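You operate a simulated robot arm through the tools that you are given. There is no shell and no other tool. Be economical: measure what you need, move in short steps, check, and stop when the job is done.

Carry out the task below with a simulated two-armed robot. There is one attempt and no reset: what you move stays moved.

TASK
Take the cap off the black tube and lay it down on the top of the grey table.
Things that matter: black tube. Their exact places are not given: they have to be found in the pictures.

It is judged by the outcome, as a careful person would: the job done as asked, and still so three seconds after it is handed in. It fails if anything else is knocked over, pushed out of place, dropped, spilled or broken. Lids that push on must go on centred and level and be pressed home; caps that screw on are set level and turned clockwise until they are tight.

THE ROBOT
Two 7-joint arms with two-finger parallel grippers on one trunk, on a base that drives. Base frame: it is fixed to the floor where the robot stands at the start and does not move with it; the origin is under the middle of the robot, x ahead of it, y to its left, z up; the surface under the hand at the start is at about z = 920. Readings come in mm, rad, newtons and seconds.
The left shoulder is at the start at [27, 173, 1424], the right one opposite. With the tool pointing down near the work surface each hand reaches from about 100 to 600 mm from the robot's upright axis, wherever it stands, measured 20 degrees to its own side. Payload 3.6 kg a hand.
The tool frame of a hand sits at the grasp point between the pads (the TCP): z along the fingers, y along the line on which they close. The tips reach 30 mm beyond it. Largest opening 110 mm; finger width 20, thickness 10; the body of the gripper, 48 by 112 mm, starts 55 mm behind the TCP.
Orientation is that of the tool frame in the base frame, as a unit quaternion [x, y, z, w]. With the fingers straight down and closing along the base's y, the tool's x points along the base's -x, its y along +y and its z along -z.

THE INTERFACE
- The arms move only by the tool play_rows. It takes "left_moves", "right_moves" or both (then of equal length, played together; a hand with none holds still); each is a list of rows, each a list of 3 entries, a list of its own where there are three numbers: the shift along the tool's x, y, z in units of 200 mm (1.0 is 200 mm), then the turn, a rotation vector about the tool's x, y, z in units of 60 degrees (1.0 is 60 degrees), then the gripper command, from -1 (fully open) to 1 (shut), values between in proportion. In form: [[[tx, ty, tz], [rx, ry, rz], jaw], ...]. A call has 1 to 10 rows; each row is the pose to reach, as a shift and turn from the pose commanded when the call began, along the tool's axes at that moment. A call with a number of a shift or a turn outside -1 to 1 is refused whole. Rows are played at 5 a second. More than 50 mm and 0.15 rad between two rows, or a gripper value outside its range, and nothing of the call is played. A pose out of reach is approached as far as the arm can. The call stops where the force on the tool passes 40 N (or 10 N more than at its start, if that is more) or the arm is blocked; 0.2 s more then pass. The fingers move at their own pace (about 153 mm/s each) and stop on an object; they squeeze with about 39 N. The grip force told is the motor's: it shows also when the fingers shut on nothing. Time passes only in rows, and 0.2 s behind the last, so rows that repeat a pose let the fingers close. The reply holds the time, the measured pose of the TCP, the force on the tool along the base axes, the opening and the grip force, in the units named above and with some noise, with the torque about the TCP (base axes, N m) and any sound that the robot's microphone picked up.
- Cameras (640 x 400 px; columns grow to the right, rows downward): "scene" is now at [93.8, -45.2, 1591.7]; the picture's right is [-0.52, -0.86, 0.00], its down [-0.53, 0.32, -0.78] and it looks along [0.67, -0.41, -0.62] (base axes); focal length 280 px, centre (320, 200). "left" rides on the left gripper at [72, -17, -103] in its tool frame; the picture's right is [0.23, 0.97, 0.00], its down [-0.76, 0.18, -0.62] and it looks along [-0.61, 0.14, 0.78] (tool axes); focal length 222 px, centre (320, 200). "right" rides on the right gripper at [72, 17, -103] in its tool frame; the picture's right is [-0.23, 0.97, 0.00], its down [-0.76, -0.18, -0.62] and it looks along [-0.61, -0.14, 0.78] (tool axes); focal length 222 px, centre (320, 200).
- grab_frame(camera): a new picture of that camera. It takes no simulated time.
- lift_body(by): slides the trunk up (or, below 0, down) by that many mm; the arms and the scene camera ride with it, the base frame stays. It gives what a move gives, with no picture.
- roll_base(legs): drives the robot by 1 to 6 legs, each [ahead, left, turn to the left] in mm, mm and rad, along the robot's own axes; the way and the turn of a leg run together, so that a leg with both is an arc; at most 1500 mm and 3.142 rad a leg. The arms and the cameras ride along, it lands a little off, and it stops where it bumps. It gives what a move gives.
- pan_tilt(pan, tilt): turns the head with the scene camera to pan (to the left, within 1.501 rad either way) and tilt (down, from -0.506 to 1.204), counted from straight ahead of the robot. It gives what a move gives.
- point_at(camera, pixels): for up to 12 pixels [column, row] of the newest picture of that camera ("zoom" is the newest enlarged one), the place [x, y, z] in the base frame of the surface seen there, good to about 2 mm. It takes no simulated time.
- close_up(camera, box): a new picture of the part [left, top, right, bottom] of that camera's present view, enlarged. It takes no simulated time.
- finish_job(): hands the job in; it is judged then, once.

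Go step by step. Measure first, check grasps and placings, and put right what went wrong. The budget is 80 turns and 70 pictures, counting those below and the enlarged ones. Unless the task says otherwise, let go and move clear before handing in, and close with one line.

The tools are called after "Request:" as a command line: name --argument value ..., lists and objects as JSON in quotes. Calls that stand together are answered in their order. play_rows: Moves the arms, as the interface text tells. Its arguments: {"type":"object","properties":{"left_moves":{"type":"array"},"right_moves":{"type":"array"}},"required":[]} The other tools are called the same way: lift_body (by) slides the trunk up or down; roll_base (legs) drives the base; pan_tilt (pan, tilt) turns the head that bears the scene camera; grab_frame (camera) takes a picture; point_at (camera, pixels) gives the place of the surface under pixels of a picture; close_up (camera, box) takes an enlarged picture of a part of a camera's view; finish_job () hands the job in.

At the start:

```text
t: 0.0
left_eef_pos: [410.9, -23.8, 1296.9]
left_tcp_rot: [0.0, 1.0, 0.0, 0.0]
left_ft_force: [-0.2, 0.2, -0.3]
left_torque: [-0.02, -0.01, 0.01]
left_grip_width: 110.0
left_grasp_force: 0.0
right_eef_pos: [321.5, -348.6, 1367.2]
right_tcp_rot: [0.0, 1.0, -0.001, 0.0]
right_ft_force: [1.2, 0.7, -0.8]
right_torque: [0.01, -0.01, 0.0]
right_grip_width: 110.0
right_grasp_force: 0.1
trunk travel left (down, up): [-537.0, 226.0]
robot x, y, heading: [0.1, -0.7, 0.002]
head pan, tilt: [-0.543, 0.668]
```

scene: 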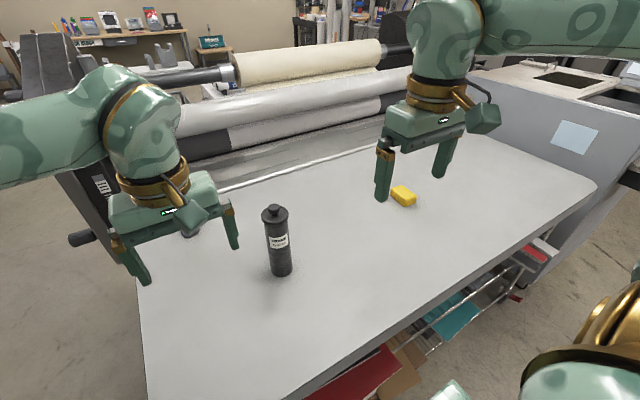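
right: 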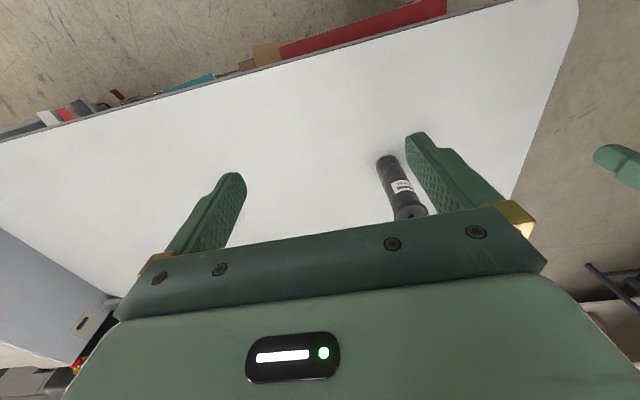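
left: 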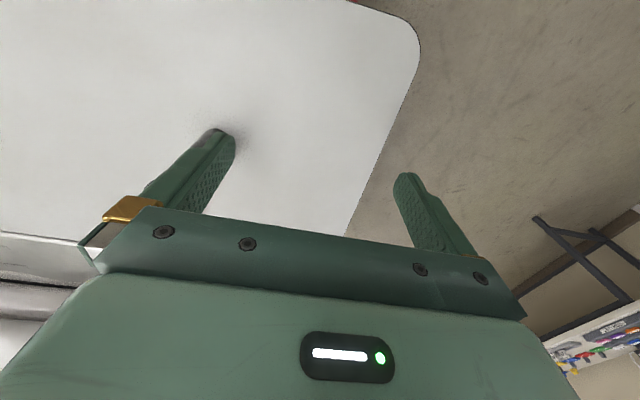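

The scene picture shows the black tube at about (278,240) with its cap at (273,213). I'll enlarge it to see the cap.

Request:
close_up --camera "scene" --box '[228, 190, 328, 290]'

Request:
point_at --camera "scene" --pixels '[[273, 208], [273, 216], [276, 228], [281, 260], [282, 273], [250, 300], [330, 260], [403, 195], [263, 215], [286, 215]]'

```text
4.00 times, centred on (278, 240) of scene
```

zoom: 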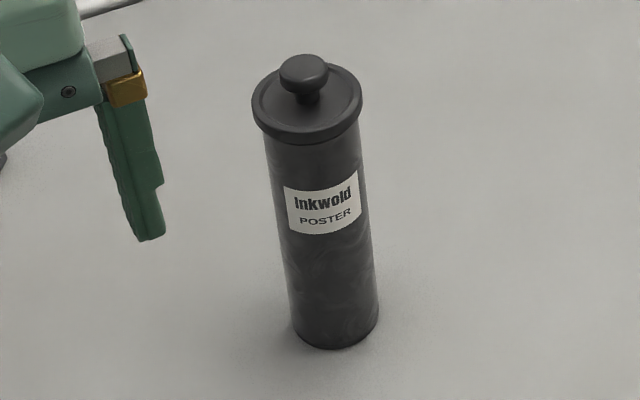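

```text
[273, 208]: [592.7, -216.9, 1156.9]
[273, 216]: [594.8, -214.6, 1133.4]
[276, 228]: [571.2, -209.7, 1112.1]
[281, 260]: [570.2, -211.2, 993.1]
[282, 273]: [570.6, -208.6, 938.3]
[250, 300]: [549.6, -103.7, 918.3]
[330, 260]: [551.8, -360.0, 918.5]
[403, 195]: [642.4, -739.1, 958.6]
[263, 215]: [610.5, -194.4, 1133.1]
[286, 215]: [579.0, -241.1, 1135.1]
```

The cap is a flanged plug with a knob on top, at about (595,-217). Next I'll measure the knob, the flange, the tube and the table's near edge.

Request:
point_at --camera "zoom" --pixels '[[300, 63], [283, 75], [327, 78], [305, 85], [308, 103], [256, 105], [359, 95], [310, 128], [312, 140], [268, 160], [358, 140], [345, 75]]'

Request:
point_at --camera "scene" --pixels '[[300, 385], [400, 325], [500, 255], [590, 195], [150, 340], [200, 260], [330, 180], [330, 320]]'

```text
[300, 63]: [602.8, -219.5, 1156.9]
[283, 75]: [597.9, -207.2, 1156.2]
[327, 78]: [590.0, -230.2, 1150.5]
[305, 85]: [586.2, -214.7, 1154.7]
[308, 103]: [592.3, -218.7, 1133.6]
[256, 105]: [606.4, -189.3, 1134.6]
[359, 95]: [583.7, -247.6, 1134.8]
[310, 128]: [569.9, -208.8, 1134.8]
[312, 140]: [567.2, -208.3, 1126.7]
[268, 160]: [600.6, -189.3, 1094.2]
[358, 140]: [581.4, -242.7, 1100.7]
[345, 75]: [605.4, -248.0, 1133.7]
```

```text
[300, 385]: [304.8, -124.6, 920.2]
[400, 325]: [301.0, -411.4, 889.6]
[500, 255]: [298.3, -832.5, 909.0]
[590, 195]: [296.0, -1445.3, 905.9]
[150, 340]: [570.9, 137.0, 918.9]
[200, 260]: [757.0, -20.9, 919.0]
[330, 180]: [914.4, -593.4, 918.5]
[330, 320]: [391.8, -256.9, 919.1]
```

The cap's axis is at about (595,-218), with the flange at z 1122–1135, about 66 mm across, and the knob at z 1140–1157, about 26 mm across. I'll bring the right hand over it in steps.

Request:
play_rows --right_moves '[[[-0.18, 0.09, 0], [0, 0, 0], -1], [[-0.36, 0.18, 0], [0, 0, 0], -1], [[-0.54, 0.27, 0], [0, 0, 0], -1], [[-0.72, 0.36, 0], [0, 0, 0], -1], [[-0.9, 0.45, 0], [0, 0, 0], -1]]'

Request:
play_rows --right_moves '[[[-0.16, 0.07, 0], [0, 0, 0], -1], [[-0.32, 0.14, 0], [0, 0, 0], -1], [[-0.467, 0.203, 0], [0, 0, 0], -1], [[-0.467, 0.203, 0.2], [0, 0, 0], -1], [[-0.467, 0.203, 0.4], [0, 0, 0], -0.3], [[-0.467, 0.203, 0.4], [0, 0, 0], -0.3]]'

Request:
grab_frame --camera "right"

Request:
grab_frame --camera "scene"

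```text
t: 1.2
left_eef_pos: [412.1, -21.1, 1298.2]
left_tcp_rot: [0.0, 1.0, -0.001, 0.0]
left_ft_force: [-0.5, 0.5, -0.8]
left_torque: [-0.04, -0.01, -0.02]
left_grip_width: 109.9
left_grasp_force: 0.0
right_eef_pos: [489.1, -250.8, 1360.2]
right_tcp_rot: [0.001, 1.0, 0.0, 0.001]
right_ft_force: [0.4, -0.1, -0.5]
right_torque: [-0.07, 0.0, 0.0]
right_grip_width: 110.2
right_grasp_force: 0.0
right hand out of reach, approached as far as the arm can: row 4, 5
trunk travel left (down, up): [-537.0, 226.0]
robot x, y, heading: [-1.6, -1.3, 0.001]
head pan, tilt: [-0.543, 0.668]
```

```text
t: 2.6
left_eef_pos: [411.9, -23.8, 1297.6]
left_tcp_rot: [-0.001, 1.0, 0.0, 0.0]
left_ft_force: [0.0, 0.1, 0.2]
left_torque: [0.02, -0.02, 0.02]
left_grip_width: 110.0
left_grasp_force: 0.0
right_eef_pos: [534.1, -244.0, 1287.8]
right_tcp_rot: [0.002, 1.0, 0.0, 0.001]
right_ft_force: [-0.4, 0.7, 0.6]
right_torque: [0.02, 0.0, 0.01]
right_grip_width: 71.6
right_grasp_force: 0.1
right hand out of reach, approached as far as the arm can: row 1, 2, 3, 4, 5, 6
trunk travel left (down, up): [-537.0, 226.0]
robot x, y, heading: [0.2, -3.9, 0.0]
head pan, tilt: [-0.543, 0.668]
```

```text
65 pictures are left
```

right: 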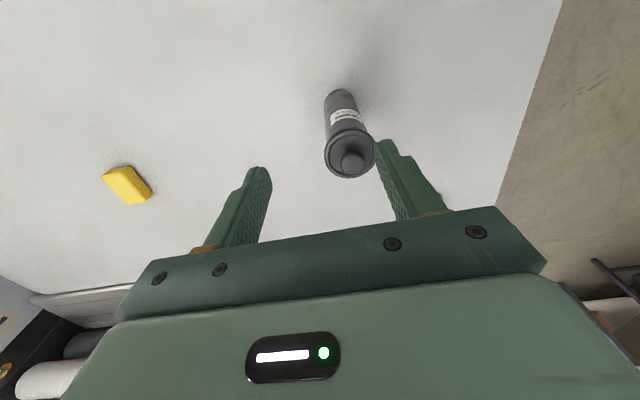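

```text
64 pictures are left
```

scene: 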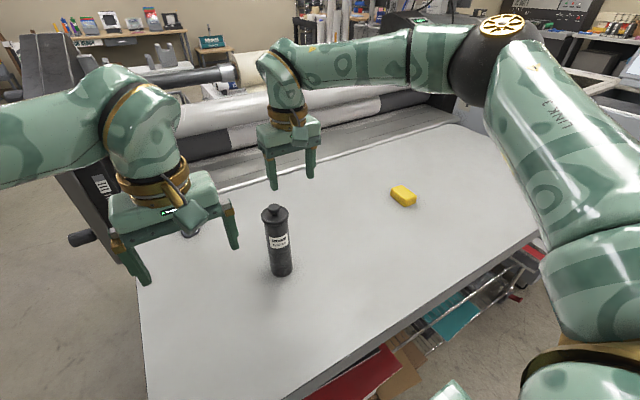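

The right arm ran out of reach at x≈534, about 60 mm short. Before driving ahead, I'll look down to see how much room there is between the base and the table edge.

Request:
pan_tilt --pan 0 --tilt 1.2

Request:
grab_frame --camera "scene"

```text
t: 3.6
left_eef_pos: [411.8, -23.5, 1297.8]
left_tcp_rot: [-0.001, 1.0, 0.001, 0.0]
left_ft_force: [-0.1, 0.2, 0.2]
left_torque: [0.0, -0.03, 0.03]
left_grip_width: 109.8
left_grasp_force: 0.0
right_eef_pos: [533.2, -244.5, 1287.3]
right_tcp_rot: [0.001, 1.0, 0.0, 0.002]
right_ft_force: [-0.5, 0.9, -0.4]
right_torque: [0.0, -0.03, -0.01]
right_grip_width: 71.3
right_grasp_force: 0.0
trunk travel left (down, up): [-537.0, 226.0]
robot x, y, heading: [0.7, 2.1, 0.002]
head pan, tilt: [0.0, 1.201]
```

```text
63 pictures are left
```

scene: 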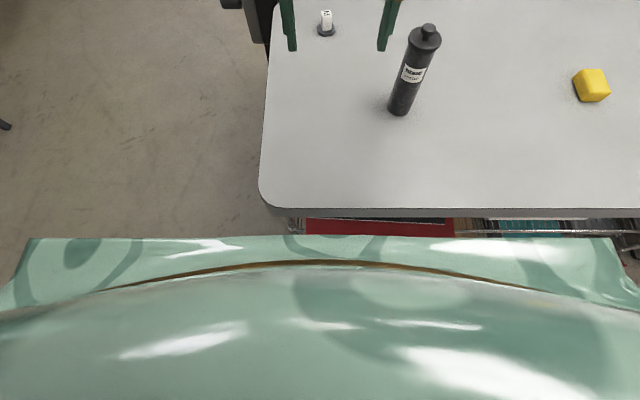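

The robot's front shows at row 238 and the table edge at row 210. I'll measure both.

Request:
point_at --camera "scene" --pixels '[[320, 240], [450, 243], [560, 240], [400, 207], [400, 228], [550, 232], [265, 190], [326, 22], [326, 12], [326, 34], [265, 50]]'

```text
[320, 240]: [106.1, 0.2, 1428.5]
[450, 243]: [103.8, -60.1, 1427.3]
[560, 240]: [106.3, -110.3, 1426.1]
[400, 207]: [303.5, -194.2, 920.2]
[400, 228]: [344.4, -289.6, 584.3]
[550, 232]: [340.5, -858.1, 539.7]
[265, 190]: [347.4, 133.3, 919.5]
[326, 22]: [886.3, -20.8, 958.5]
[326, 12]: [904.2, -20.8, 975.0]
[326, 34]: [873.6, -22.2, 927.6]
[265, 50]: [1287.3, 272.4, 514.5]
```

Torso clearance is unclear lower down, so I won't drive. Instead I'll tilt the right hand 30° (fingers forward-down), which brings the wrist back into reach.

Request:
play_rows --right_moves '[[[0, 0, 0], [0, -0.125, 0], -0.3], [[0, 0, 0], [0, -0.25, 0], -0.3], [[0, 0, 0], [0, -0.375, 0], -0.3], [[0, 0, 0], [0, -0.5, 0], -0.3], [[0, 0, 0], [0, -0.5, 0], -0.3]]'

Request:
pan_tilt --pan -0.4 --tilt 0.7

Request:
grab_frame --camera "right"

Request:
grab_frame --camera "scene"

```text
t: 4.8
left_eef_pos: [411.2, -23.8, 1297.9]
left_tcp_rot: [0.0, 1.0, 0.001, -0.001]
left_ft_force: [-0.3, 0.1, 1.0]
left_torque: [-0.02, 0.01, -0.05]
left_grip_width: 110.1
left_grasp_force: 0.0
right_eef_pos: [532.7, -244.4, 1289.4]
right_tcp_rot: [0.001, 0.966, 0.0, 0.26]
right_ft_force: [-1.0, -0.3, -0.2]
right_torque: [0.05, 0.04, 0.01]
right_grip_width: 71.6
right_grasp_force: 0.1
trunk travel left (down, up): [-537.0, 226.0]
robot x, y, heading: [0.5, -6.4, 0.001]
head pan, tilt: [0.0, 1.201]
```

```text
t: 5.7
left_eef_pos: [411.2, -23.2, 1297.7]
left_tcp_rot: [0.0, 1.0, 0.0, 0.0]
left_ft_force: [0.8, 0.5, 0.2]
left_torque: [0.01, 0.03, 0.0]
left_grip_width: 109.8
left_grasp_force: 0.0
right_eef_pos: [531.8, -242.7, 1290.6]
right_tcp_rot: [0.001, 0.966, 0.001, 0.259]
right_ft_force: [0.3, -0.3, 0.2]
right_torque: [-0.02, 0.01, 0.01]
right_grip_width: 71.7
right_grasp_force: 0.1
trunk travel left (down, up): [-537.0, 226.0]
robot x, y, heading: [0.3, 3.3, -0.002]
head pan, tilt: [-0.4, 0.7]
```

```text
62 pictures are left
```

right: 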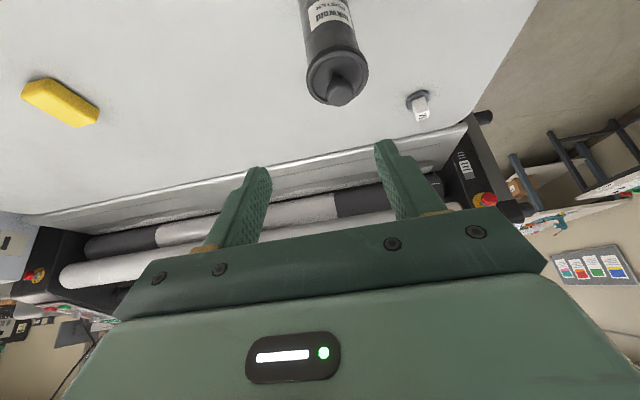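

```text
61 pictures are left
```

scene: 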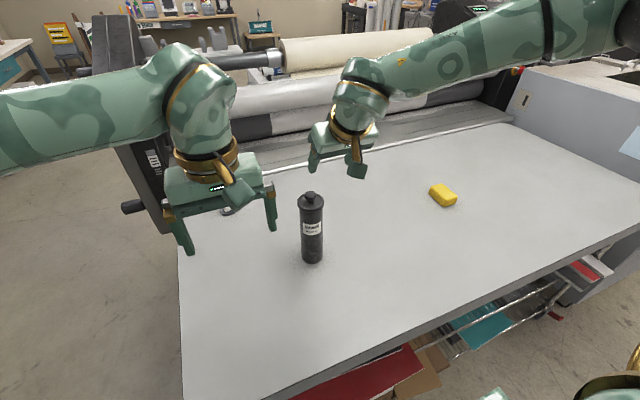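

The tilt worked at (532,-243,1290). I'll measure the knob from the right camera at (340,92) to confirm its place.

Request:
close_up --camera "right" --box '[290, 40, 390, 120]'

Request:
point_at --camera "right" --pixels '[[340, 88], [328, 95], [352, 93], [341, 104], [341, 75], [312, 85], [366, 70]]'

Request:
point_at --camera "scene" --pixels '[[311, 196], [311, 205], [299, 203], [324, 203], [311, 215]]'

```text
5.00 times, centred on (340, 80) of right
```

zoom: 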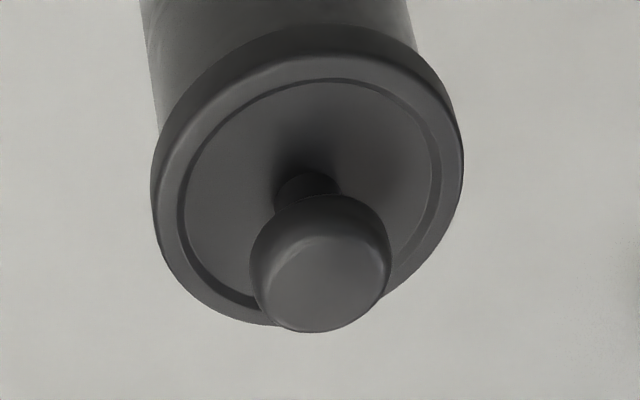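

```text
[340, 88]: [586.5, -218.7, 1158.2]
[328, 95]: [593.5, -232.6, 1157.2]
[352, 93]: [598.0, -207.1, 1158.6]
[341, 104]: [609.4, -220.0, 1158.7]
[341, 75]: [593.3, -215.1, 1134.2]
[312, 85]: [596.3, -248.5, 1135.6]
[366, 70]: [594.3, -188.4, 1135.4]
```

```text
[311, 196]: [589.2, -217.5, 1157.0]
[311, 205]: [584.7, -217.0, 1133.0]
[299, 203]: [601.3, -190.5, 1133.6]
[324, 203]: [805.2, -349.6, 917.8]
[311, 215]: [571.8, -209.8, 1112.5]
```

The knob centre is at (596,-219,1149). I'll go to a pre-grasp point along the tilted tool axis, with the jaws at about 60 mm.

Request:
play_rows --right_moves '[[[0.037, 0.06, 0.158], [0, 0, 0], -0.1], [[0.073, 0.12, 0.312], [0, 0, 0], -0.1], [[0.073, 0.12, 0.4], [0, 0, 0], -0.1], [[0.073, 0.12, 0.4], [0, 0, 0], -0.1]]'

Request:
grab_frame --camera "right"

```text
t: 6.7
left_eef_pos: [410.7, -23.5, 1297.0]
left_tcp_rot: [0.0, 1.0, 0.0, 0.0]
left_ft_force: [0.1, -1.3, -0.4]
left_torque: [-0.01, 0.0, 0.0]
left_grip_width: 110.0
left_grasp_force: 0.0
right_eef_pos: [558.5, -218.0, 1212.1]
right_tcp_rot: [0.001, 0.966, 0.0, 0.26]
right_ft_force: [-0.6, 0.3, 0.6]
right_torque: [0.02, -0.03, 0.02]
right_grip_width: 60.5
right_grasp_force: 0.1
trunk travel left (down, up): [-537.0, 226.0]
robot x, y, heading: [-1.8, -1.8, 0.001]
head pan, tilt: [-0.4, 0.7]
```

```text
59 pictures are left
```

right: 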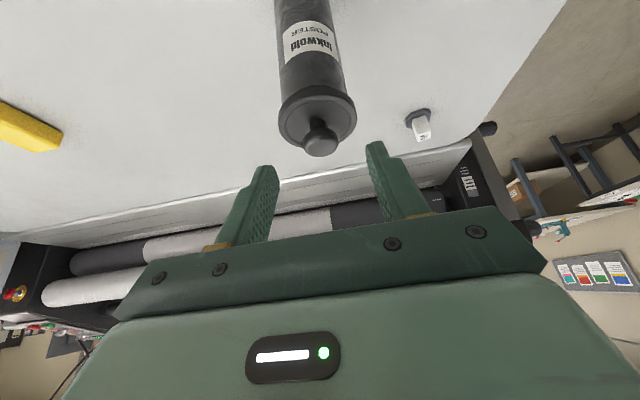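

The knob at (320,145) lies midway between the fingers. I'll advance about 51 mm along the tool and close gently.

Request:
play_rows --right_moves '[[[0, 0, 0.09], [0, 0, 0], -0.1], [[0, 0, 0.18], [0, 0, 0], -0.1], [[-0.004, 0, 0.257], [0, 0, 0], -0.1], [[-0.004, 0, 0.257], [0, 0, 0], -0.1]]'

Request:
grab_frame --camera "right"

Request:
close_up --camera "scene" --box '[260, 140, 380, 260]'

```text
t: 7.7
left_eef_pos: [412.1, -24.3, 1297.6]
left_tcp_rot: [0.0, 1.0, 0.0, 0.0]
left_ft_force: [0.3, -0.1, 0.1]
left_torque: [-0.04, -0.03, -0.03]
left_grip_width: 109.8
left_grasp_force: 0.0
right_eef_pos: [565.3, -234.6, 1187.9]
right_tcp_rot: [0.001, 0.966, 0.001, 0.258]
right_ft_force: [-0.3, -0.1, 0.1]
right_torque: [0.0, 0.02, -0.01]
right_grip_width: 60.4
right_grasp_force: 0.1
right hand out of reach, approached as far as the arm can: row 1, 2, 3, 4
trunk travel left (down, up): [-537.0, 226.0]
robot x, y, heading: [-2.2, 2.2, 0.001]
head pan, tilt: [-0.4, 0.7]
```

```text
58 pictures are left
```

right: 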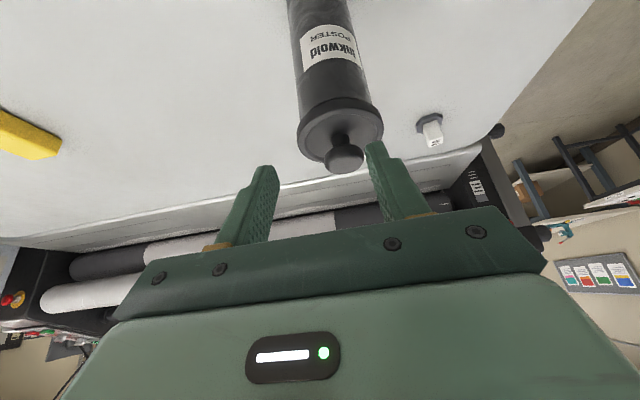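

```text
3.33 times, centred on (320, 200) of scene
```

zoom: 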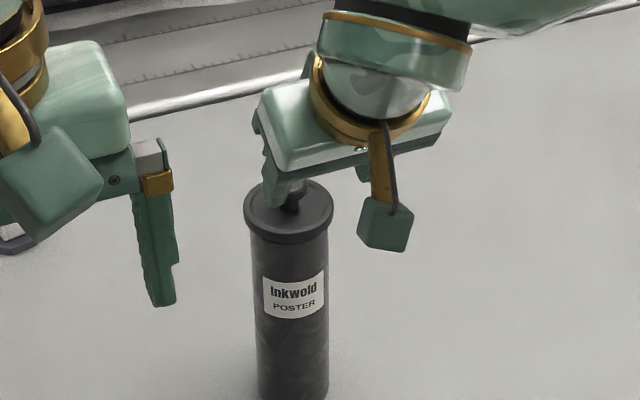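

Still short of reach: the arm stopped at (565,-235,1188) without touching anything. The reach is quoted for low work, so I'll raise the trunk so that the tube sits lower relative to the shoulders.

Request:
lift_body --by 200

Request:
play_rows --right_moves '[[[0, 0.04, 0.1], [0, 0, 0], -0.1], [[0, 0.08, 0.2], [0, 0, 0], -0.1], [[0, 0.08, 0.4], [0, 0, 0], -0.1], [[0, 0.08, 0.6], [0, 0, 0], -0.1], [[0, 0.08, 0.6], [0, 0, 0], -0.1]]'

```text
t: 9.9
left_eef_pos: [411.8, -24.0, 1498.8]
left_tcp_rot: [-0.001, 1.0, 0.001, -0.001]
left_ft_force: [0.5, 0.3, 0.4]
left_torque: [-0.01, 0.04, -0.02]
left_grip_width: 110.2
left_grasp_force: 0.0
right_eef_pos: [562.4, -236.8, 1397.2]
right_tcp_rot: [0.001, 0.964, 0.001, 0.265]
right_ft_force: [0.6, 0.8, -0.4]
right_torque: [-0.01, 0.01, -0.01]
right_grip_width: 60.2
right_grasp_force: 0.2
trunk travel left (down, up): [-737.0, 26.0]
robot x, y, heading: [1.3, -0.1, 0.001]
head pan, tilt: [-0.4, 0.7]
```

```text
t: 11.1
left_eef_pos: [410.2, -23.6, 1498.4]
left_tcp_rot: [0.0, 1.0, 0.0, 0.0]
left_ft_force: [0.4, 0.1, -0.2]
left_torque: [0.03, 0.02, -0.06]
left_grip_width: 109.8
left_grasp_force: 0.1
right_eef_pos: [558.4, -265.5, 1365.8]
right_tcp_rot: [0.002, 0.964, 0.0, 0.265]
right_ft_force: [0.9, -0.6, 0.2]
right_torque: [-0.03, 0.01, -0.01]
right_grip_width: 60.5
right_grasp_force: 0.2
right hand out of reach, approached as far as the arm can: row 1, 2, 3, 4, 5
trunk travel left (down, up): [-737.0, 26.0]
robot x, y, heading: [-0.9, 1.7, -0.004]
head pan, tilt: [-0.4, 0.7]
```

The arm is caught near a joint limit and drifting sideways. I'll pull it back to x≈460, go down, and see whether reach recovers.

Request:
play_rows --right_moves '[[[0.2, 0.05, -0.12], [0, 0, 0], -0.1], [[0.4, 0.1, -0.24], [0, 0, 0], -0.1], [[0.5, 0.15, -0.08], [0, 0, 0], -0.1], [[0.6, 0.2, 0.1], [0, 0, 0], -0.1], [[0.7, 0.25, 0.28], [0, 0, 0], -0.1], [[0.7, 0.25, 0.28], [0, 0, 0], -0.1]]'

Request:
grab_frame --camera "scene"

```text
t: 12.5
left_eef_pos: [412.0, -23.8, 1497.7]
left_tcp_rot: [-0.001, 1.0, 0.001, -0.001]
left_ft_force: [0.3, -0.4, -0.5]
left_torque: [-0.02, 0.03, 0.0]
left_grip_width: 110.0
left_grasp_force: 0.1
right_eef_pos: [447.8, -248.5, 1308.5]
right_tcp_rot: [0.001, 0.964, 0.001, 0.265]
right_ft_force: [-0.4, -0.1, -0.5]
right_torque: [0.01, 0.0, 0.0]
right_grip_width: 60.4
right_grasp_force: 0.1
right hand out of reach, approached as far as the arm can: row 4, 5, 6
trunk travel left (down, up): [-737.0, 26.0]
robot x, y, heading: [1.1, -2.0, 0.0]
head pan, tilt: [-0.4, 0.7]
```

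```text
56 pictures are left
```

scene: 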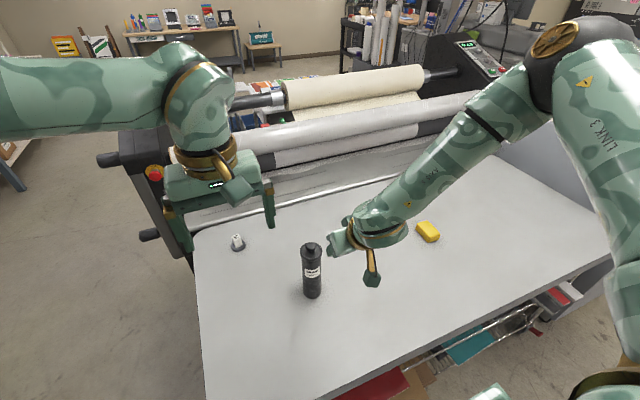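

The elbow is out to the right, so tilting forward fights the wrist limits; a short drive ahead would help. I'll turn the left wrist camera back to see the gap between the base and the table.

Request:
play_rows --left_moves '[[[0, 0, 0], [0, 0.125, 0], -1], [[0, 0, 0], [0, 0.25, 0], -1], [[0, 0, 0], [0, 0.375, 0], -1], [[0, 0, 0], [0, 0.5, 0], -1], [[0, 0, 0], [0, 0.625, 0], -1], [[0, 0, 0], [0, 0.75, 0], -1], [[0, 0, 0], [0, 0.875, 0], -1], [[0, 0, 0], [0, 1.0, 0], -1]]'

Request:
grab_frame --camera "left"

```text
t: 14.3
left_eef_pos: [339.2, -19.1, 1508.1]
left_tcp_rot: [-0.001, 0.866, 0.0, -0.501]
left_ft_force: [0.4, 0.1, -0.3]
left_torque: [0.01, -0.01, -0.02]
left_grip_width: 110.1
left_grasp_force: 0.0
left hand out of reach, approached as far as the arm can: row 5, 6, 7, 8
right_eef_pos: [447.2, -249.3, 1308.4]
right_tcp_rot: [0.001, 0.964, 0.001, 0.265]
right_ft_force: [0.3, 0.6, 0.1]
right_torque: [0.02, -0.01, 0.01]
right_grip_width: 60.3
right_grasp_force: 0.1
trunk travel left (down, up): [-737.0, 26.0]
robot x, y, heading: [0.7, 0.8, -0.0]
head pan, tilt: [-0.4, 0.7]
```

```text
55 pictures are left
```

left: 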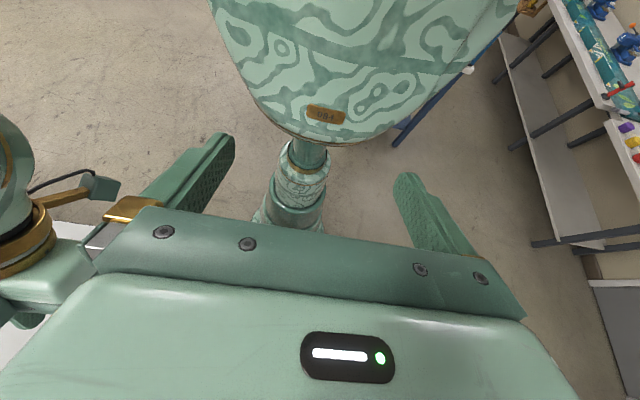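

The robot stands on a narrow column, visible at (300,190), with the floor around it. I'll measure how far its foot reaches ahead.

Request:
point_at --camera "left" --pixels '[[300, 160], [298, 185], [295, 205], [290, 222], [262, 212], [322, 222], [240, 215], [370, 215], [325, 138]]'

```text
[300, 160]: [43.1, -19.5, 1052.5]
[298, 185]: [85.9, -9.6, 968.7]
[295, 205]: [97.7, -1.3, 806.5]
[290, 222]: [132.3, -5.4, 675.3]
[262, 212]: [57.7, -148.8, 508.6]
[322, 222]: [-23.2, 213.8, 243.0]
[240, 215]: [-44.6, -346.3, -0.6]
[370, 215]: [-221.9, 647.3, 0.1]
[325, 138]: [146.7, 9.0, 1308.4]
```

The column widens lower down. I'll pitch the camera forward 30° to see the base front and the floor beside the table.

Request:
play_rows --left_moves '[[[0, 0, 0], [0, -0.125, 0], -1], [[0, 0, 0], [0, -0.25, 0], -1], [[0, 0, 0], [0, -0.375, 0], -1], [[0, 0, 0], [0, -0.5, 0], -1]]'

Request:
grab_frame --camera "left"

```text
t: 15.3
left_eef_pos: [339.2, -17.0, 1508.9]
left_tcp_rot: [-0.001, 0.966, -0.001, -0.258]
left_ft_force: [-0.1, 0.2, -0.2]
left_torque: [0.02, -0.01, 0.02]
left_grip_width: 110.2
left_grasp_force: 0.0
right_eef_pos: [445.4, -248.2, 1309.3]
right_tcp_rot: [0.001, 0.964, 0.0, 0.266]
right_ft_force: [0.5, -0.2, 0.1]
right_torque: [0.03, 0.0, 0.02]
right_grip_width: 60.3
right_grasp_force: 0.1
trunk travel left (down, up): [-737.0, 26.0]
robot x, y, heading: [1.7, 0.7, 0.003]
head pan, tilt: [-0.4, 0.7]
```

```text
54 pictures are left
```

left: 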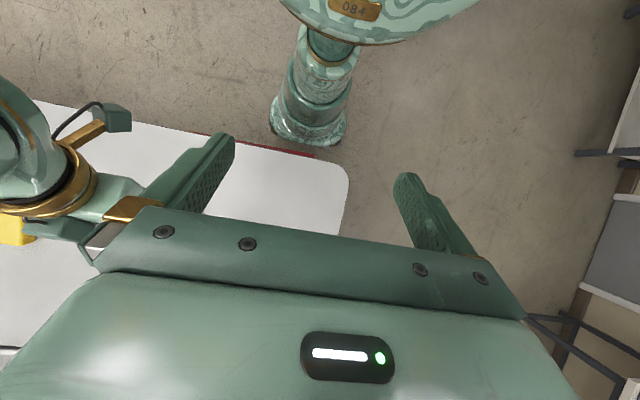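

Request:
point_at --camera "left" --pixels '[[303, 143], [300, 125], [330, 143], [340, 130], [275, 130], [310, 152], [345, 150], [265, 120], [315, 147], [360, 150]]'

```text
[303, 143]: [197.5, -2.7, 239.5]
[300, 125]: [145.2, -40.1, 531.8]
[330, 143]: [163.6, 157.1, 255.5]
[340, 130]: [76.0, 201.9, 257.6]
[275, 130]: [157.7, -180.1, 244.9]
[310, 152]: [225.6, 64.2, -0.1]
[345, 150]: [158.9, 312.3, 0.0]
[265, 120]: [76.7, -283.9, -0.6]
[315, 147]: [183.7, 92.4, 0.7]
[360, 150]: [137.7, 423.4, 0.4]
```

The base front is at x≈205 and the torso at x≈147. The table edge is at x≈303 and the shelf at x≈340, so 80 mm ahead is clear. I'll drive that and put the right hand back to vertical.

Request:
roll_base --legs '[[80, 0, 0]]'

Request:
play_rows --right_moves '[[[0, 0, 0], [0, 0.128, 0], -0.1], [[0, 0, 0], [0, 0.256, 0], -0.1], [[0, 0, 0], [0, 0.384, 0], -0.1], [[0, 0, 0], [0, 0.51, 0], -0.1], [[0, 0, 0], [0, 0.51, 0], -0.1]]'

Request:
grab_frame --camera "right"

Request:
grab_frame --camera "scene"

```text
t: 16.2
left_eef_pos: [361.2, -59.0, 1514.4]
left_tcp_rot: [-0.048, 0.967, -0.008, -0.249]
left_ft_force: [-0.8, -1.5, -0.1]
left_torque: [0.07, -0.04, -0.05]
left_grip_width: 110.1
left_grasp_force: 0.1
right_eef_pos: [492.7, -277.1, 1316.2]
right_tcp_rot: [-0.046, 0.961, 0.02, 0.273]
right_ft_force: [-0.4, -1.4, -0.5]
right_torque: [0.04, -0.05, 0.05]
right_grip_width: 60.3
right_grasp_force: 0.0
trunk travel left (down, up): [-737.0, 26.0]
robot x, y, heading: [45.9, -65.1, 0.105]
head pan, tilt: [-0.4, 0.7]
stopped in leg 1: the robot was blocked; the commanded pose is now the measured one
```

```text
t: 17.4
left_eef_pos: [374.3, -49.7, 1512.4]
left_tcp_rot: [-0.05, 0.966, -0.012, -0.254]
left_ft_force: [-0.4, -0.2, -1.2]
left_torque: [0.07, -0.02, 0.0]
left_grip_width: 109.8
left_grasp_force: 0.1
right_eef_pos: [500.1, -272.7, 1321.8]
right_tcp_rot: [-0.051, 0.999, 0.003, 0.005]
right_ft_force: [-0.8, -0.6, 0.1]
right_torque: [-0.02, -0.04, 0.04]
right_grip_width: 60.5
right_grasp_force: 0.0
right hand out of reach, approached as far as the arm can: row 4, 5
trunk travel left (down, up): [-737.0, 26.0]
robot x, y, heading: [46.8, -64.7, 0.099]
head pan, tilt: [-0.4, 0.7]
```

```text
53 pictures are left
```

right: 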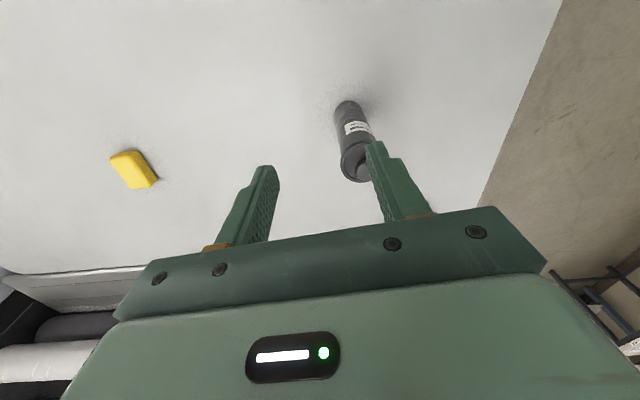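

```text
52 pictures are left
```

scene: 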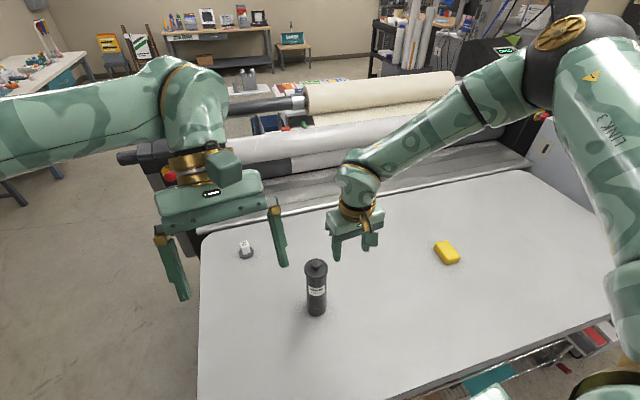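

The base bumped something and slid to (46,-65) with heading 0.1; the tube still stands at (316,288). I'll back off slightly to release the contact and measure the tube again.

Request:
roll_base --legs '[[-8, 0, 0]]'

Request:
grab_frame --camera "scene"

Request:
point_at --camera "scene" --pixels '[[316, 262], [306, 268], [326, 268], [316, 276], [317, 290], [447, 252], [246, 250], [220, 340], [400, 360]]'

```text
t: 18.2
left_eef_pos: [371.1, -46.8, 1510.7]
left_tcp_rot: [-0.05, 0.966, -0.013, -0.255]
left_ft_force: [0.6, -0.6, -0.5]
left_torque: [-0.01, 0.04, -0.03]
left_grip_width: 110.1
left_grasp_force: 0.0
right_eef_pos: [496.8, -271.8, 1320.2]
right_tcp_rot: [-0.051, 0.999, 0.003, 0.004]
right_ft_force: [0.4, -0.3, -0.8]
right_torque: [-0.01, 0.01, -0.01]
right_grip_width: 60.5
right_grasp_force: 0.1
trunk travel left (down, up): [-737.0, 26.0]
robot x, y, heading: [42.2, -64.0, 0.1]
head pan, tilt: [-0.4, 0.7]
```

```text
51 pictures are left
```

scene: 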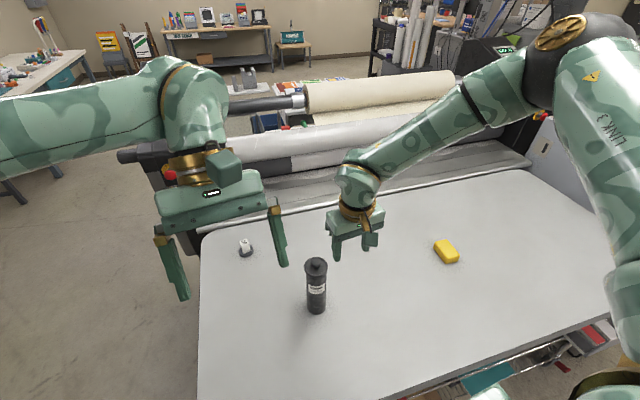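

```text
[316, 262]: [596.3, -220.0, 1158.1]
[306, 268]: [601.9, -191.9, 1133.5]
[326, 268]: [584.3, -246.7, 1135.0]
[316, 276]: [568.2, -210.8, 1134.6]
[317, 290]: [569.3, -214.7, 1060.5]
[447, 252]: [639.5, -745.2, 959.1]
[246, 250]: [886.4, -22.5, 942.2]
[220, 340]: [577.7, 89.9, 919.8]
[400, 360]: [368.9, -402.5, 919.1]
```

The tube hasn't moved. With the hand now vertical, I'll go down to z≈1230 first and then move across over the knob.

Request:
play_rows --right_moves '[[[0, 0, 0.23], [0, 0, 0], -0.1], [[0, 0, 0.45], [0, 0, 0], -0.1], [[-0.18, 0.07, 0.45], [0, 0, 0], -0.1], [[-0.36, 0.14, 0.45], [0, 0, 0], -0.1], [[-0.519, 0.208, 0.45], [0, 0, 0], -0.1], [[-0.519, 0.208, 0.45], [0, 0, 0], -0.1]]'

Request:
grab_frame --camera "right"

```text
t: 19.6
left_eef_pos: [369.4, -46.7, 1511.0]
left_tcp_rot: [-0.05, 0.966, -0.013, -0.255]
left_ft_force: [-0.3, 0.1, 0.4]
left_torque: [0.0, 0.01, -0.03]
left_grip_width: 110.1
left_grasp_force: 0.1
right_eef_pos: [518.5, -288.4, 1325.6]
right_tcp_rot: [-0.052, 0.999, 0.003, 0.005]
right_ft_force: [0.0, 0.1, -0.2]
right_torque: [0.04, -0.01, -0.02]
right_grip_width: 60.6
right_grasp_force: 0.1
right hand out of reach, approached as far as the arm can: row 1, 2, 3, 4, 5, 6
trunk travel left (down, up): [-737.0, 26.0]
robot x, y, heading: [42.5, -63.4, 0.095]
head pan, tilt: [-0.4, 0.7]
```

```text
50 pictures are left
```

right: 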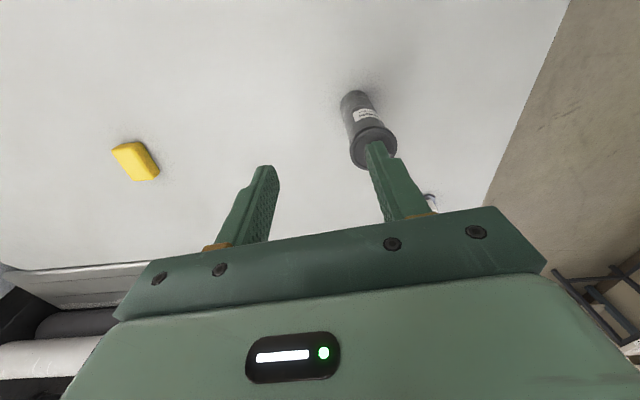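

The arm refuses to go down from here, so it's stuck in a bad elbow posture. I'll retreat towards the robot and to its right, then descend from there.

Request:
play_rows --right_moves '[[[0.2, -0.08, 0], [0, 0, 0], -0.1], [[0.4, -0.16, 0], [0, 0, 0], -0.1], [[0.6, -0.24, 0], [0, 0, 0], -0.1], [[0.8, -0.32, 0], [0, 0, 0], -0.1], [[0.9, -0.36, 0.15], [0, 0, 0], -0.1], [[0.9, -0.36, 0.35], [0, 0, 0], -0.1], [[0.9, -0.36, 0.55], [0, 0, 0], -0.1], [[0.9, -0.36, 0.75], [0, 0, 0], -0.1], [[0.9, -0.36, 0.75], [0, 0, 0], -0.1]]'

Request:
grab_frame --camera "scene"

```text
t: 21.6
left_eef_pos: [370.9, -45.4, 1510.0]
left_tcp_rot: [-0.049, 0.965, -0.013, -0.255]
left_ft_force: [0.3, 0.2, 0.4]
left_torque: [0.0, 0.03, 0.0]
left_grip_width: 109.8
left_grasp_force: 0.1
right_eef_pos: [346.5, -381.7, 1227.7]
right_tcp_rot: [-0.052, 0.999, 0.003, 0.005]
right_ft_force: [0.5, 0.9, 0.5]
right_torque: [-0.02, 0.02, 0.0]
right_grip_width: 60.6
right_grasp_force: 0.1
right hand out of reach, approached as far as the arm can: row 7, 8, 9
trunk travel left (down, up): [-737.0, 26.0]
robot x, y, heading: [40.3, -63.6, 0.098]
head pan, tilt: [-0.4, 0.7]
```

```text
49 pictures are left
```

scene: 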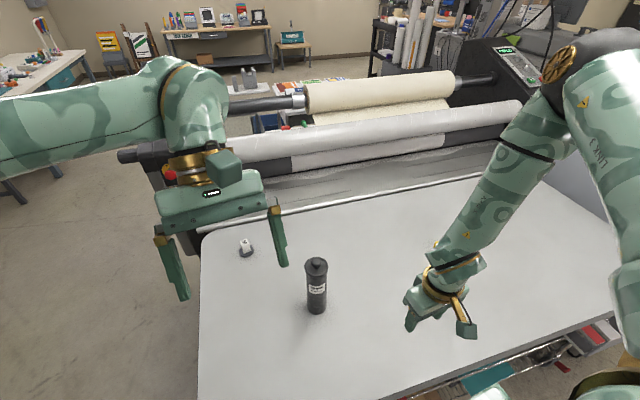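

The reachable record shows that lower trunk postures worked better: (558,-218,1212) was reached tilted with the trunk at its start height. I'll raise this hand, then lower the trunk by 260 mm.

Request:
play_rows --right_moves '[[[0, 0, -0.2], [0, 0, 0], -0.1], [[0, 0, -0.4], [0, 0, 0], -0.1], [[0, 0, -0.6], [0, 0, 0], -0.1], [[0, 0, -0.8], [0, 0, 0], -0.1], [[0, 0, -1.0], [0, 0, 0], -0.1], [[0, 0, -1.0], [0, 0, 0], -0.1]]'

Request:
lift_body --by -260

Request:
play_rows --right_moves '[[[0, 0, -0.2], [0, -0.125, 0], -0.1], [[0, 0, -0.4], [0, -0.25, 0], -0.1], [[0, 0, -0.6], [0, -0.375, 0], -0.1], [[0, 0, -0.7], [0, -0.5, 0], -0.1], [[0, 0, -0.7], [0, -0.5, 0], -0.1]]'

Request:
grab_frame --camera "scene"

```text
t: 23.0
left_eef_pos: [370.7, -47.7, 1512.0]
left_tcp_rot: [-0.05, 0.966, -0.013, -0.255]
left_ft_force: [0.0, 0.1, 0.2]
left_torque: [-0.02, 0.02, 0.01]
left_grip_width: 109.8
left_grasp_force: 0.1
right_eef_pos: [340.8, -385.1, 1428.1]
right_tcp_rot: [-0.052, 0.999, 0.003, 0.004]
right_ft_force: [0.8, -0.8, 0.4]
right_torque: [0.01, -0.02, 0.0]
right_grip_width: 60.5
right_grasp_force: 0.1
trunk travel left (down, up): [-737.0, 26.0]
robot x, y, heading: [41.5, -63.7, 0.099]
head pan, tilt: [-0.4, 0.7]
```

```text
t: 25.6
left_eef_pos: [368.1, -47.9, 1250.4]
left_tcp_rot: [-0.05, 0.966, -0.014, -0.255]
left_ft_force: [0.1, 0.2, 0.5]
left_torque: [-0.02, 0.0, 0.03]
left_grip_width: 109.9
left_grasp_force: 0.0
right_eef_pos: [342.1, -385.9, 1168.0]
right_tcp_rot: [-0.05, 0.999, 0.003, 0.005]
right_ft_force: [-0.3, 0.2, -0.1]
right_torque: [0.02, -0.04, -0.03]
right_grip_width: 60.4
right_grasp_force: 0.1
trunk travel left (down, up): [-477.0, 286.0]
robot x, y, heading: [40.6, -64.2, 0.099]
head pan, tilt: [-0.4, 0.7]
```

```text
t: 26.8
left_eef_pos: [370.1, -46.9, 1251.5]
left_tcp_rot: [-0.05, 0.965, -0.014, -0.256]
left_ft_force: [-0.3, -0.7, 0.7]
left_torque: [0.0, 0.01, 0.01]
left_grip_width: 110.1
left_grasp_force: 0.2
right_eef_pos: [367.7, -402.5, 1326.7]
right_tcp_rot: [-0.049, 0.964, 0.016, 0.263]
right_ft_force: [-0.5, 0.1, -0.9]
right_torque: [0.0, 0.01, -0.01]
right_grip_width: 60.4
right_grasp_force: 0.0
right hand out of reach, approached as far as the arm can: row 1, 2, 3, 4, 5
trunk travel left (down, up): [-477.0, 286.0]
robot x, y, heading: [38.3, -65.0, 0.098]
head pan, tilt: [-0.4, 0.7]
```

```text
48 pictures are left
```

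scene: 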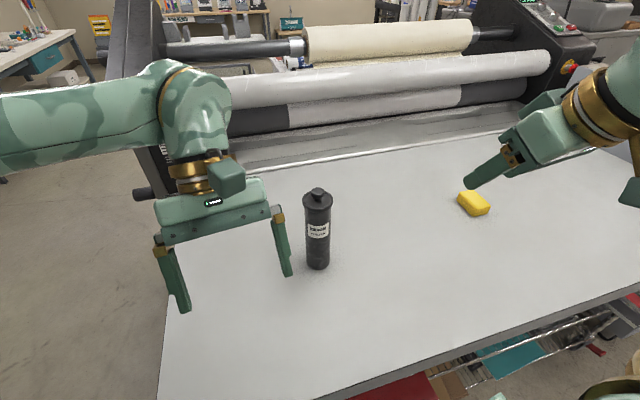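

The elbow has swung to a better place. I'll run a straight path to the pre-grasp point (550,-225,1228).

Request:
play_rows --right_moves '[[[-0.087, 0.113, 0.133], [0, 0, 0], -0.1], [[-0.174, 0.226, 0.267], [0, 0, 0], -0.1], [[-0.261, 0.339, 0.4], [0, 0, 0], -0.1], [[-0.348, 0.451, 0.533], [0, 0, 0], -0.1], [[-0.435, 0.564, 0.666], [0, 0, 0], -0.1], [[-0.522, 0.677, 0.8], [0, 0, 0], -0.1], [[-0.609, 0.79, 0.933], [0, 0, 0], -0.1], [[-0.609, 0.79, 0.933], [0, 0, 0], -0.1]]'

Request:
grab_frame --camera "right"

```text
t: 28.6
left_eef_pos: [367.2, -47.9, 1251.8]
left_tcp_rot: [-0.05, 0.966, -0.013, -0.255]
left_ft_force: [-0.7, 0.1, 0.2]
left_torque: [0.0, -0.04, 0.0]
left_grip_width: 110.1
left_grasp_force: 0.1
right_eef_pos: [547.5, -223.9, 1229.2]
right_tcp_rot: [-0.048, 0.963, 0.015, 0.264]
right_ft_force: [0.1, 0.7, -0.8]
right_torque: [-0.03, -0.04, -0.03]
right_grip_width: 60.5
right_grasp_force: 0.1
trunk travel left (down, up): [-477.0, 286.0]
robot x, y, heading: [40.2, -62.5, 0.108]
head pan, tilt: [-0.4, 0.7]
```

```text
47 pictures are left
```

right: 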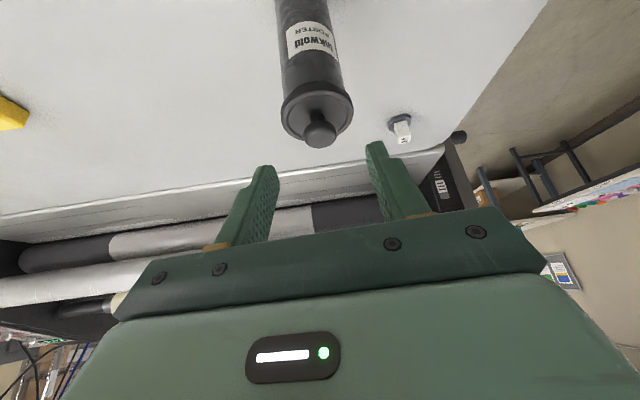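

Reached, with the knob at (320,133) centred between the fingers. I'll advance 72 mm along the tool.

Request:
play_rows --right_moves '[[[0, 0, 0.1], [0, 0, 0], -0.1], [[0, 0, 0.2], [0, 0, 0], -0.1], [[-0.004, -0.004, 0.29], [0, 0, 0], -0.1], [[-0.007, -0.005, 0.36], [0, 0, 0], -0.1], [[-0.007, -0.005, 0.36], [0, 0, 0], -0.1]]'

Request:
grab_frame --camera "right"

Request:
close_up --camera "scene" --box '[260, 140, 380, 260]'

```text
t: 29.8
left_eef_pos: [368.5, -46.8, 1251.8]
left_tcp_rot: [-0.05, 0.966, -0.013, -0.254]
left_ft_force: [0.0, -0.2, 0.5]
left_torque: [-0.01, -0.02, 0.01]
left_grip_width: 109.9
left_grasp_force: 0.1
right_eef_pos: [585.2, -221.3, 1167.0]
right_tcp_rot: [-0.049, 0.964, 0.015, 0.263]
right_ft_force: [-0.8, 0.5, 1.5]
right_torque: [-0.05, -0.01, 0.01]
right_grip_width: 60.6
right_grasp_force: 0.6
trunk travel left (down, up): [-477.0, 286.0]
robot x, y, heading: [34.5, -65.4, 0.096]
head pan, tilt: [-0.4, 0.7]
```

```text
46 pictures are left
```

right: 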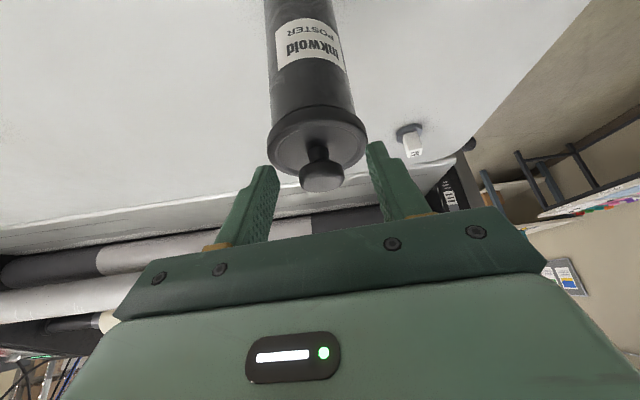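

```text
3.33 times, centred on (320, 200) of scene
```

zoom: 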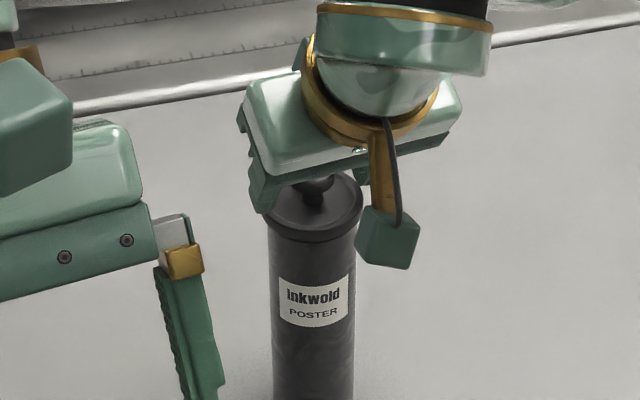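

The fingers straddle the knob just above the flange with no contact force. Closing now.

Request:
play_rows --right_moves '[[[0, 0, 0], [0, 0, 0], 0.3], [[0, 0, 0], [0, 0, 0], 0.5], [[0, 0, 0], [0, 0, 0], 1], [[0, 0, 0], [0, 0, 0], 1], [[0, 0, 0], [0, 0, 0], 1]]'

Request:
grab_frame --camera "right"

```text
t: 31.0
left_eef_pos: [368.5, -47.1, 1250.4]
left_tcp_rot: [-0.049, 0.966, -0.013, -0.254]
left_ft_force: [1.1, 0.0, -0.2]
left_torque: [0.02, 0.02, 0.0]
left_grip_width: 110.0
left_grasp_force: 0.1
right_eef_pos: [585.7, -220.5, 1166.4]
right_tcp_rot: [-0.048, 0.963, 0.016, 0.264]
right_ft_force: [0.0, 0.6, 2.6]
right_torque: [0.01, -0.03, -0.02]
right_grip_width: 26.8
right_grasp_force: 39.3
trunk travel left (down, up): [-477.0, 286.0]
robot x, y, heading: [38.5, -63.6, 0.104]
head pan, tilt: [-0.4, 0.7]
```

```text
44 pictures are left
```

right: 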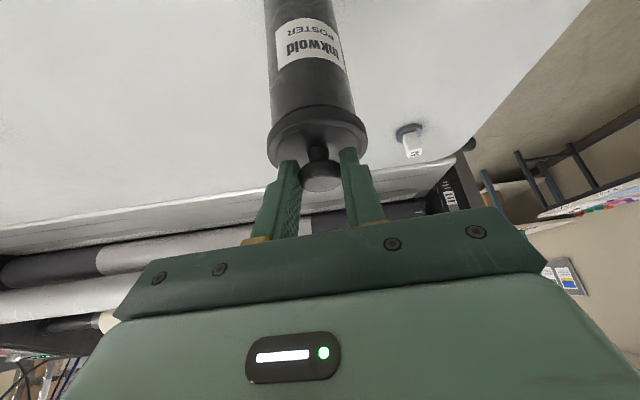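

The grip is on the knob at 26.8 mm and 39 N. I'll test with a 6 mm straight lift and watch the force and the tube.

Request:
play_rows --right_moves '[[[-0.005, 0, -0.0086], [0, 0, 0], 1], [[-0.01, 0, -0.0172], [0, 0, 0], 1], [[-0.0153, 0, -0.0259], [0, 0, 0], 1], [[-0.0153, 0, -0.0259], [0, 0, 0], 1]]'

Request:
close_up --camera "scene" --box '[260, 160, 380, 280]'

```text
t: 32.0
left_eef_pos: [368.6, -46.4, 1251.4]
left_tcp_rot: [-0.05, 0.966, -0.013, -0.255]
left_ft_force: [0.2, -0.1, 0.1]
left_torque: [-0.02, -0.01, -0.02]
left_grip_width: 110.2
left_grasp_force: 0.0
right_eef_pos: [586.4, -220.7, 1172.8]
right_tcp_rot: [-0.049, 0.964, 0.015, 0.263]
right_ft_force: [0.0, 0.7, -0.4]
right_torque: [0.0, 0.0, -0.01]
right_grip_width: 26.7
right_grasp_force: 38.8
trunk travel left (down, up): [-477.0, 286.0]
robot x, y, heading: [40.4, -66.7, 0.106]
head pan, tilt: [-0.4, 0.7]
heard: snap
```

```text
3.33 times, centred on (320, 220) of scene
```

zoom: 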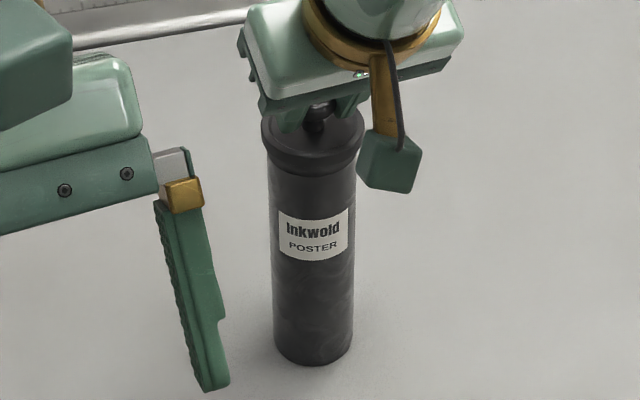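

A snap was heard and the force stays low, with the tube still on the table. I'll keep lifting straight up, 70 mm.

Request:
play_rows --right_moves '[[[-0.025, 0, -0.043], [0, 0, 0], 1], [[-0.05, 0, -0.086], [0, 0, 0], 1], [[-0.075, 0, -0.129], [0, 0, 0], 1], [[-0.115, 0, -0.196], [0, 0, 0], 1], [[-0.178, 0, -0.302], [0, 0, 0], 1], [[-0.178, 0, -0.302], [0, 0, 0], 1]]'

Request:
grab_frame --camera "right"

Request:
grab_frame --camera "scene"

```text
t: 33.4
left_eef_pos: [368.6, -45.6, 1250.4]
left_tcp_rot: [-0.049, 0.966, -0.013, -0.255]
left_ft_force: [0.6, -0.3, -1.2]
left_torque: [-0.01, 0.01, 0.01]
left_grip_width: 110.2
left_grasp_force: 0.1
right_eef_pos: [586.8, -222.4, 1242.7]
right_tcp_rot: [-0.048, 0.963, 0.015, 0.263]
right_ft_force: [-0.4, 0.4, 0.0]
right_torque: [0.02, 0.02, 0.01]
right_grip_width: 26.8
right_grasp_force: 38.9
trunk travel left (down, up): [-477.0, 286.0]
robot x, y, heading: [38.2, -63.2, 0.103]
head pan, tilt: [-0.4, 0.7]
```

```text
42 pictures are left
```

right: 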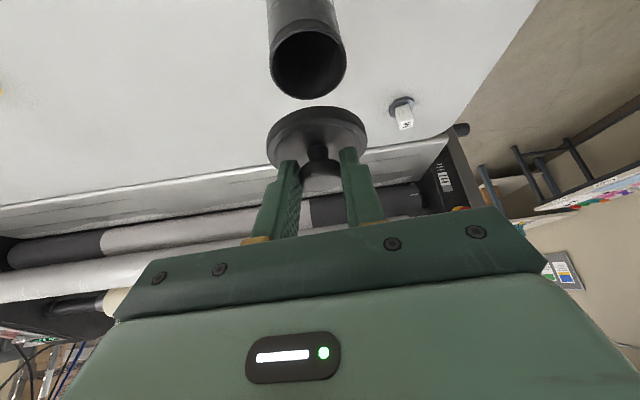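

```text
41 pictures are left
```

scene: 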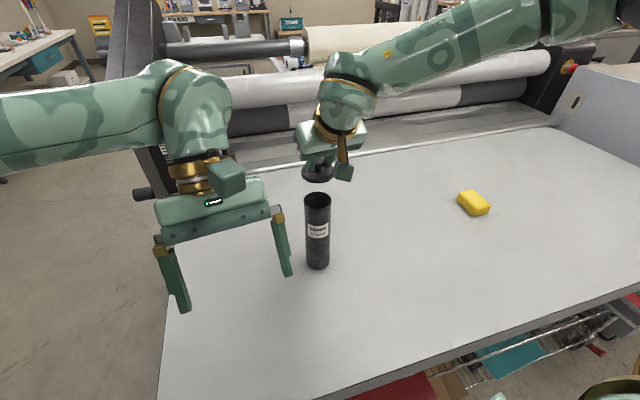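

The cap is off, and the open tube stands undisturbed at (317,230). I'll carry the cap to free table at about (470,-420).

Request:
play_rows --right_moves '[[[0.098, -0.154, -0.059], [0, 0, 0], 1], [[0.196, -0.308, -0.117], [0, 0, 0], 1], [[0.294, -0.462, -0.176], [0, 0, 0], 1], [[0.392, -0.617, -0.235], [0, 0, 0], 1], [[0.49, -0.771, -0.293], [0, 0, 0], 1], [[0.588, -0.925, -0.352], [0, 0, 0], 1], [[0.588, -0.925, -0.352], [0, 0, 0], 1]]'

Request:
grab_frame --camera "scene"

```text
t: 35.0
left_eef_pos: [369.6, -46.6, 1250.0]
left_tcp_rot: [-0.05, 0.966, -0.014, -0.255]
left_ft_force: [0.0, -0.3, -0.3]
left_torque: [0.0, 0.01, -0.02]
left_grip_width: 110.1
left_grasp_force: 0.1
right_eef_pos: [469.1, -421.1, 1244.6]
right_tcp_rot: [-0.05, 0.963, 0.016, 0.263]
right_ft_force: [0.4, -0.4, 0.1]
right_torque: [-0.01, -0.01, -0.03]
right_grip_width: 26.9
right_grasp_force: 39.3
trunk travel left (down, up): [-477.0, 286.0]
robot x, y, heading: [41.1, -63.8, 0.101]
head pan, tilt: [-0.4, 0.7]
```

```text
40 pictures are left
```

scene: 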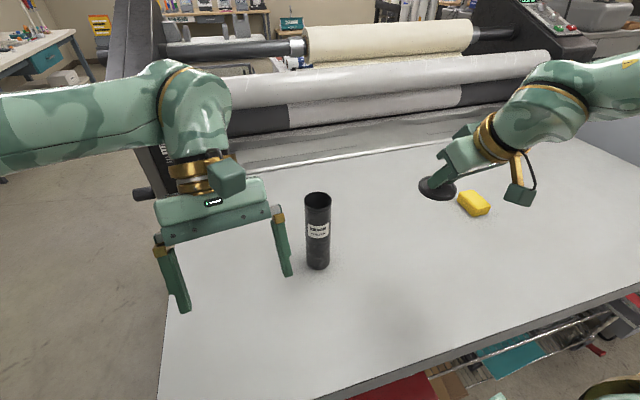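

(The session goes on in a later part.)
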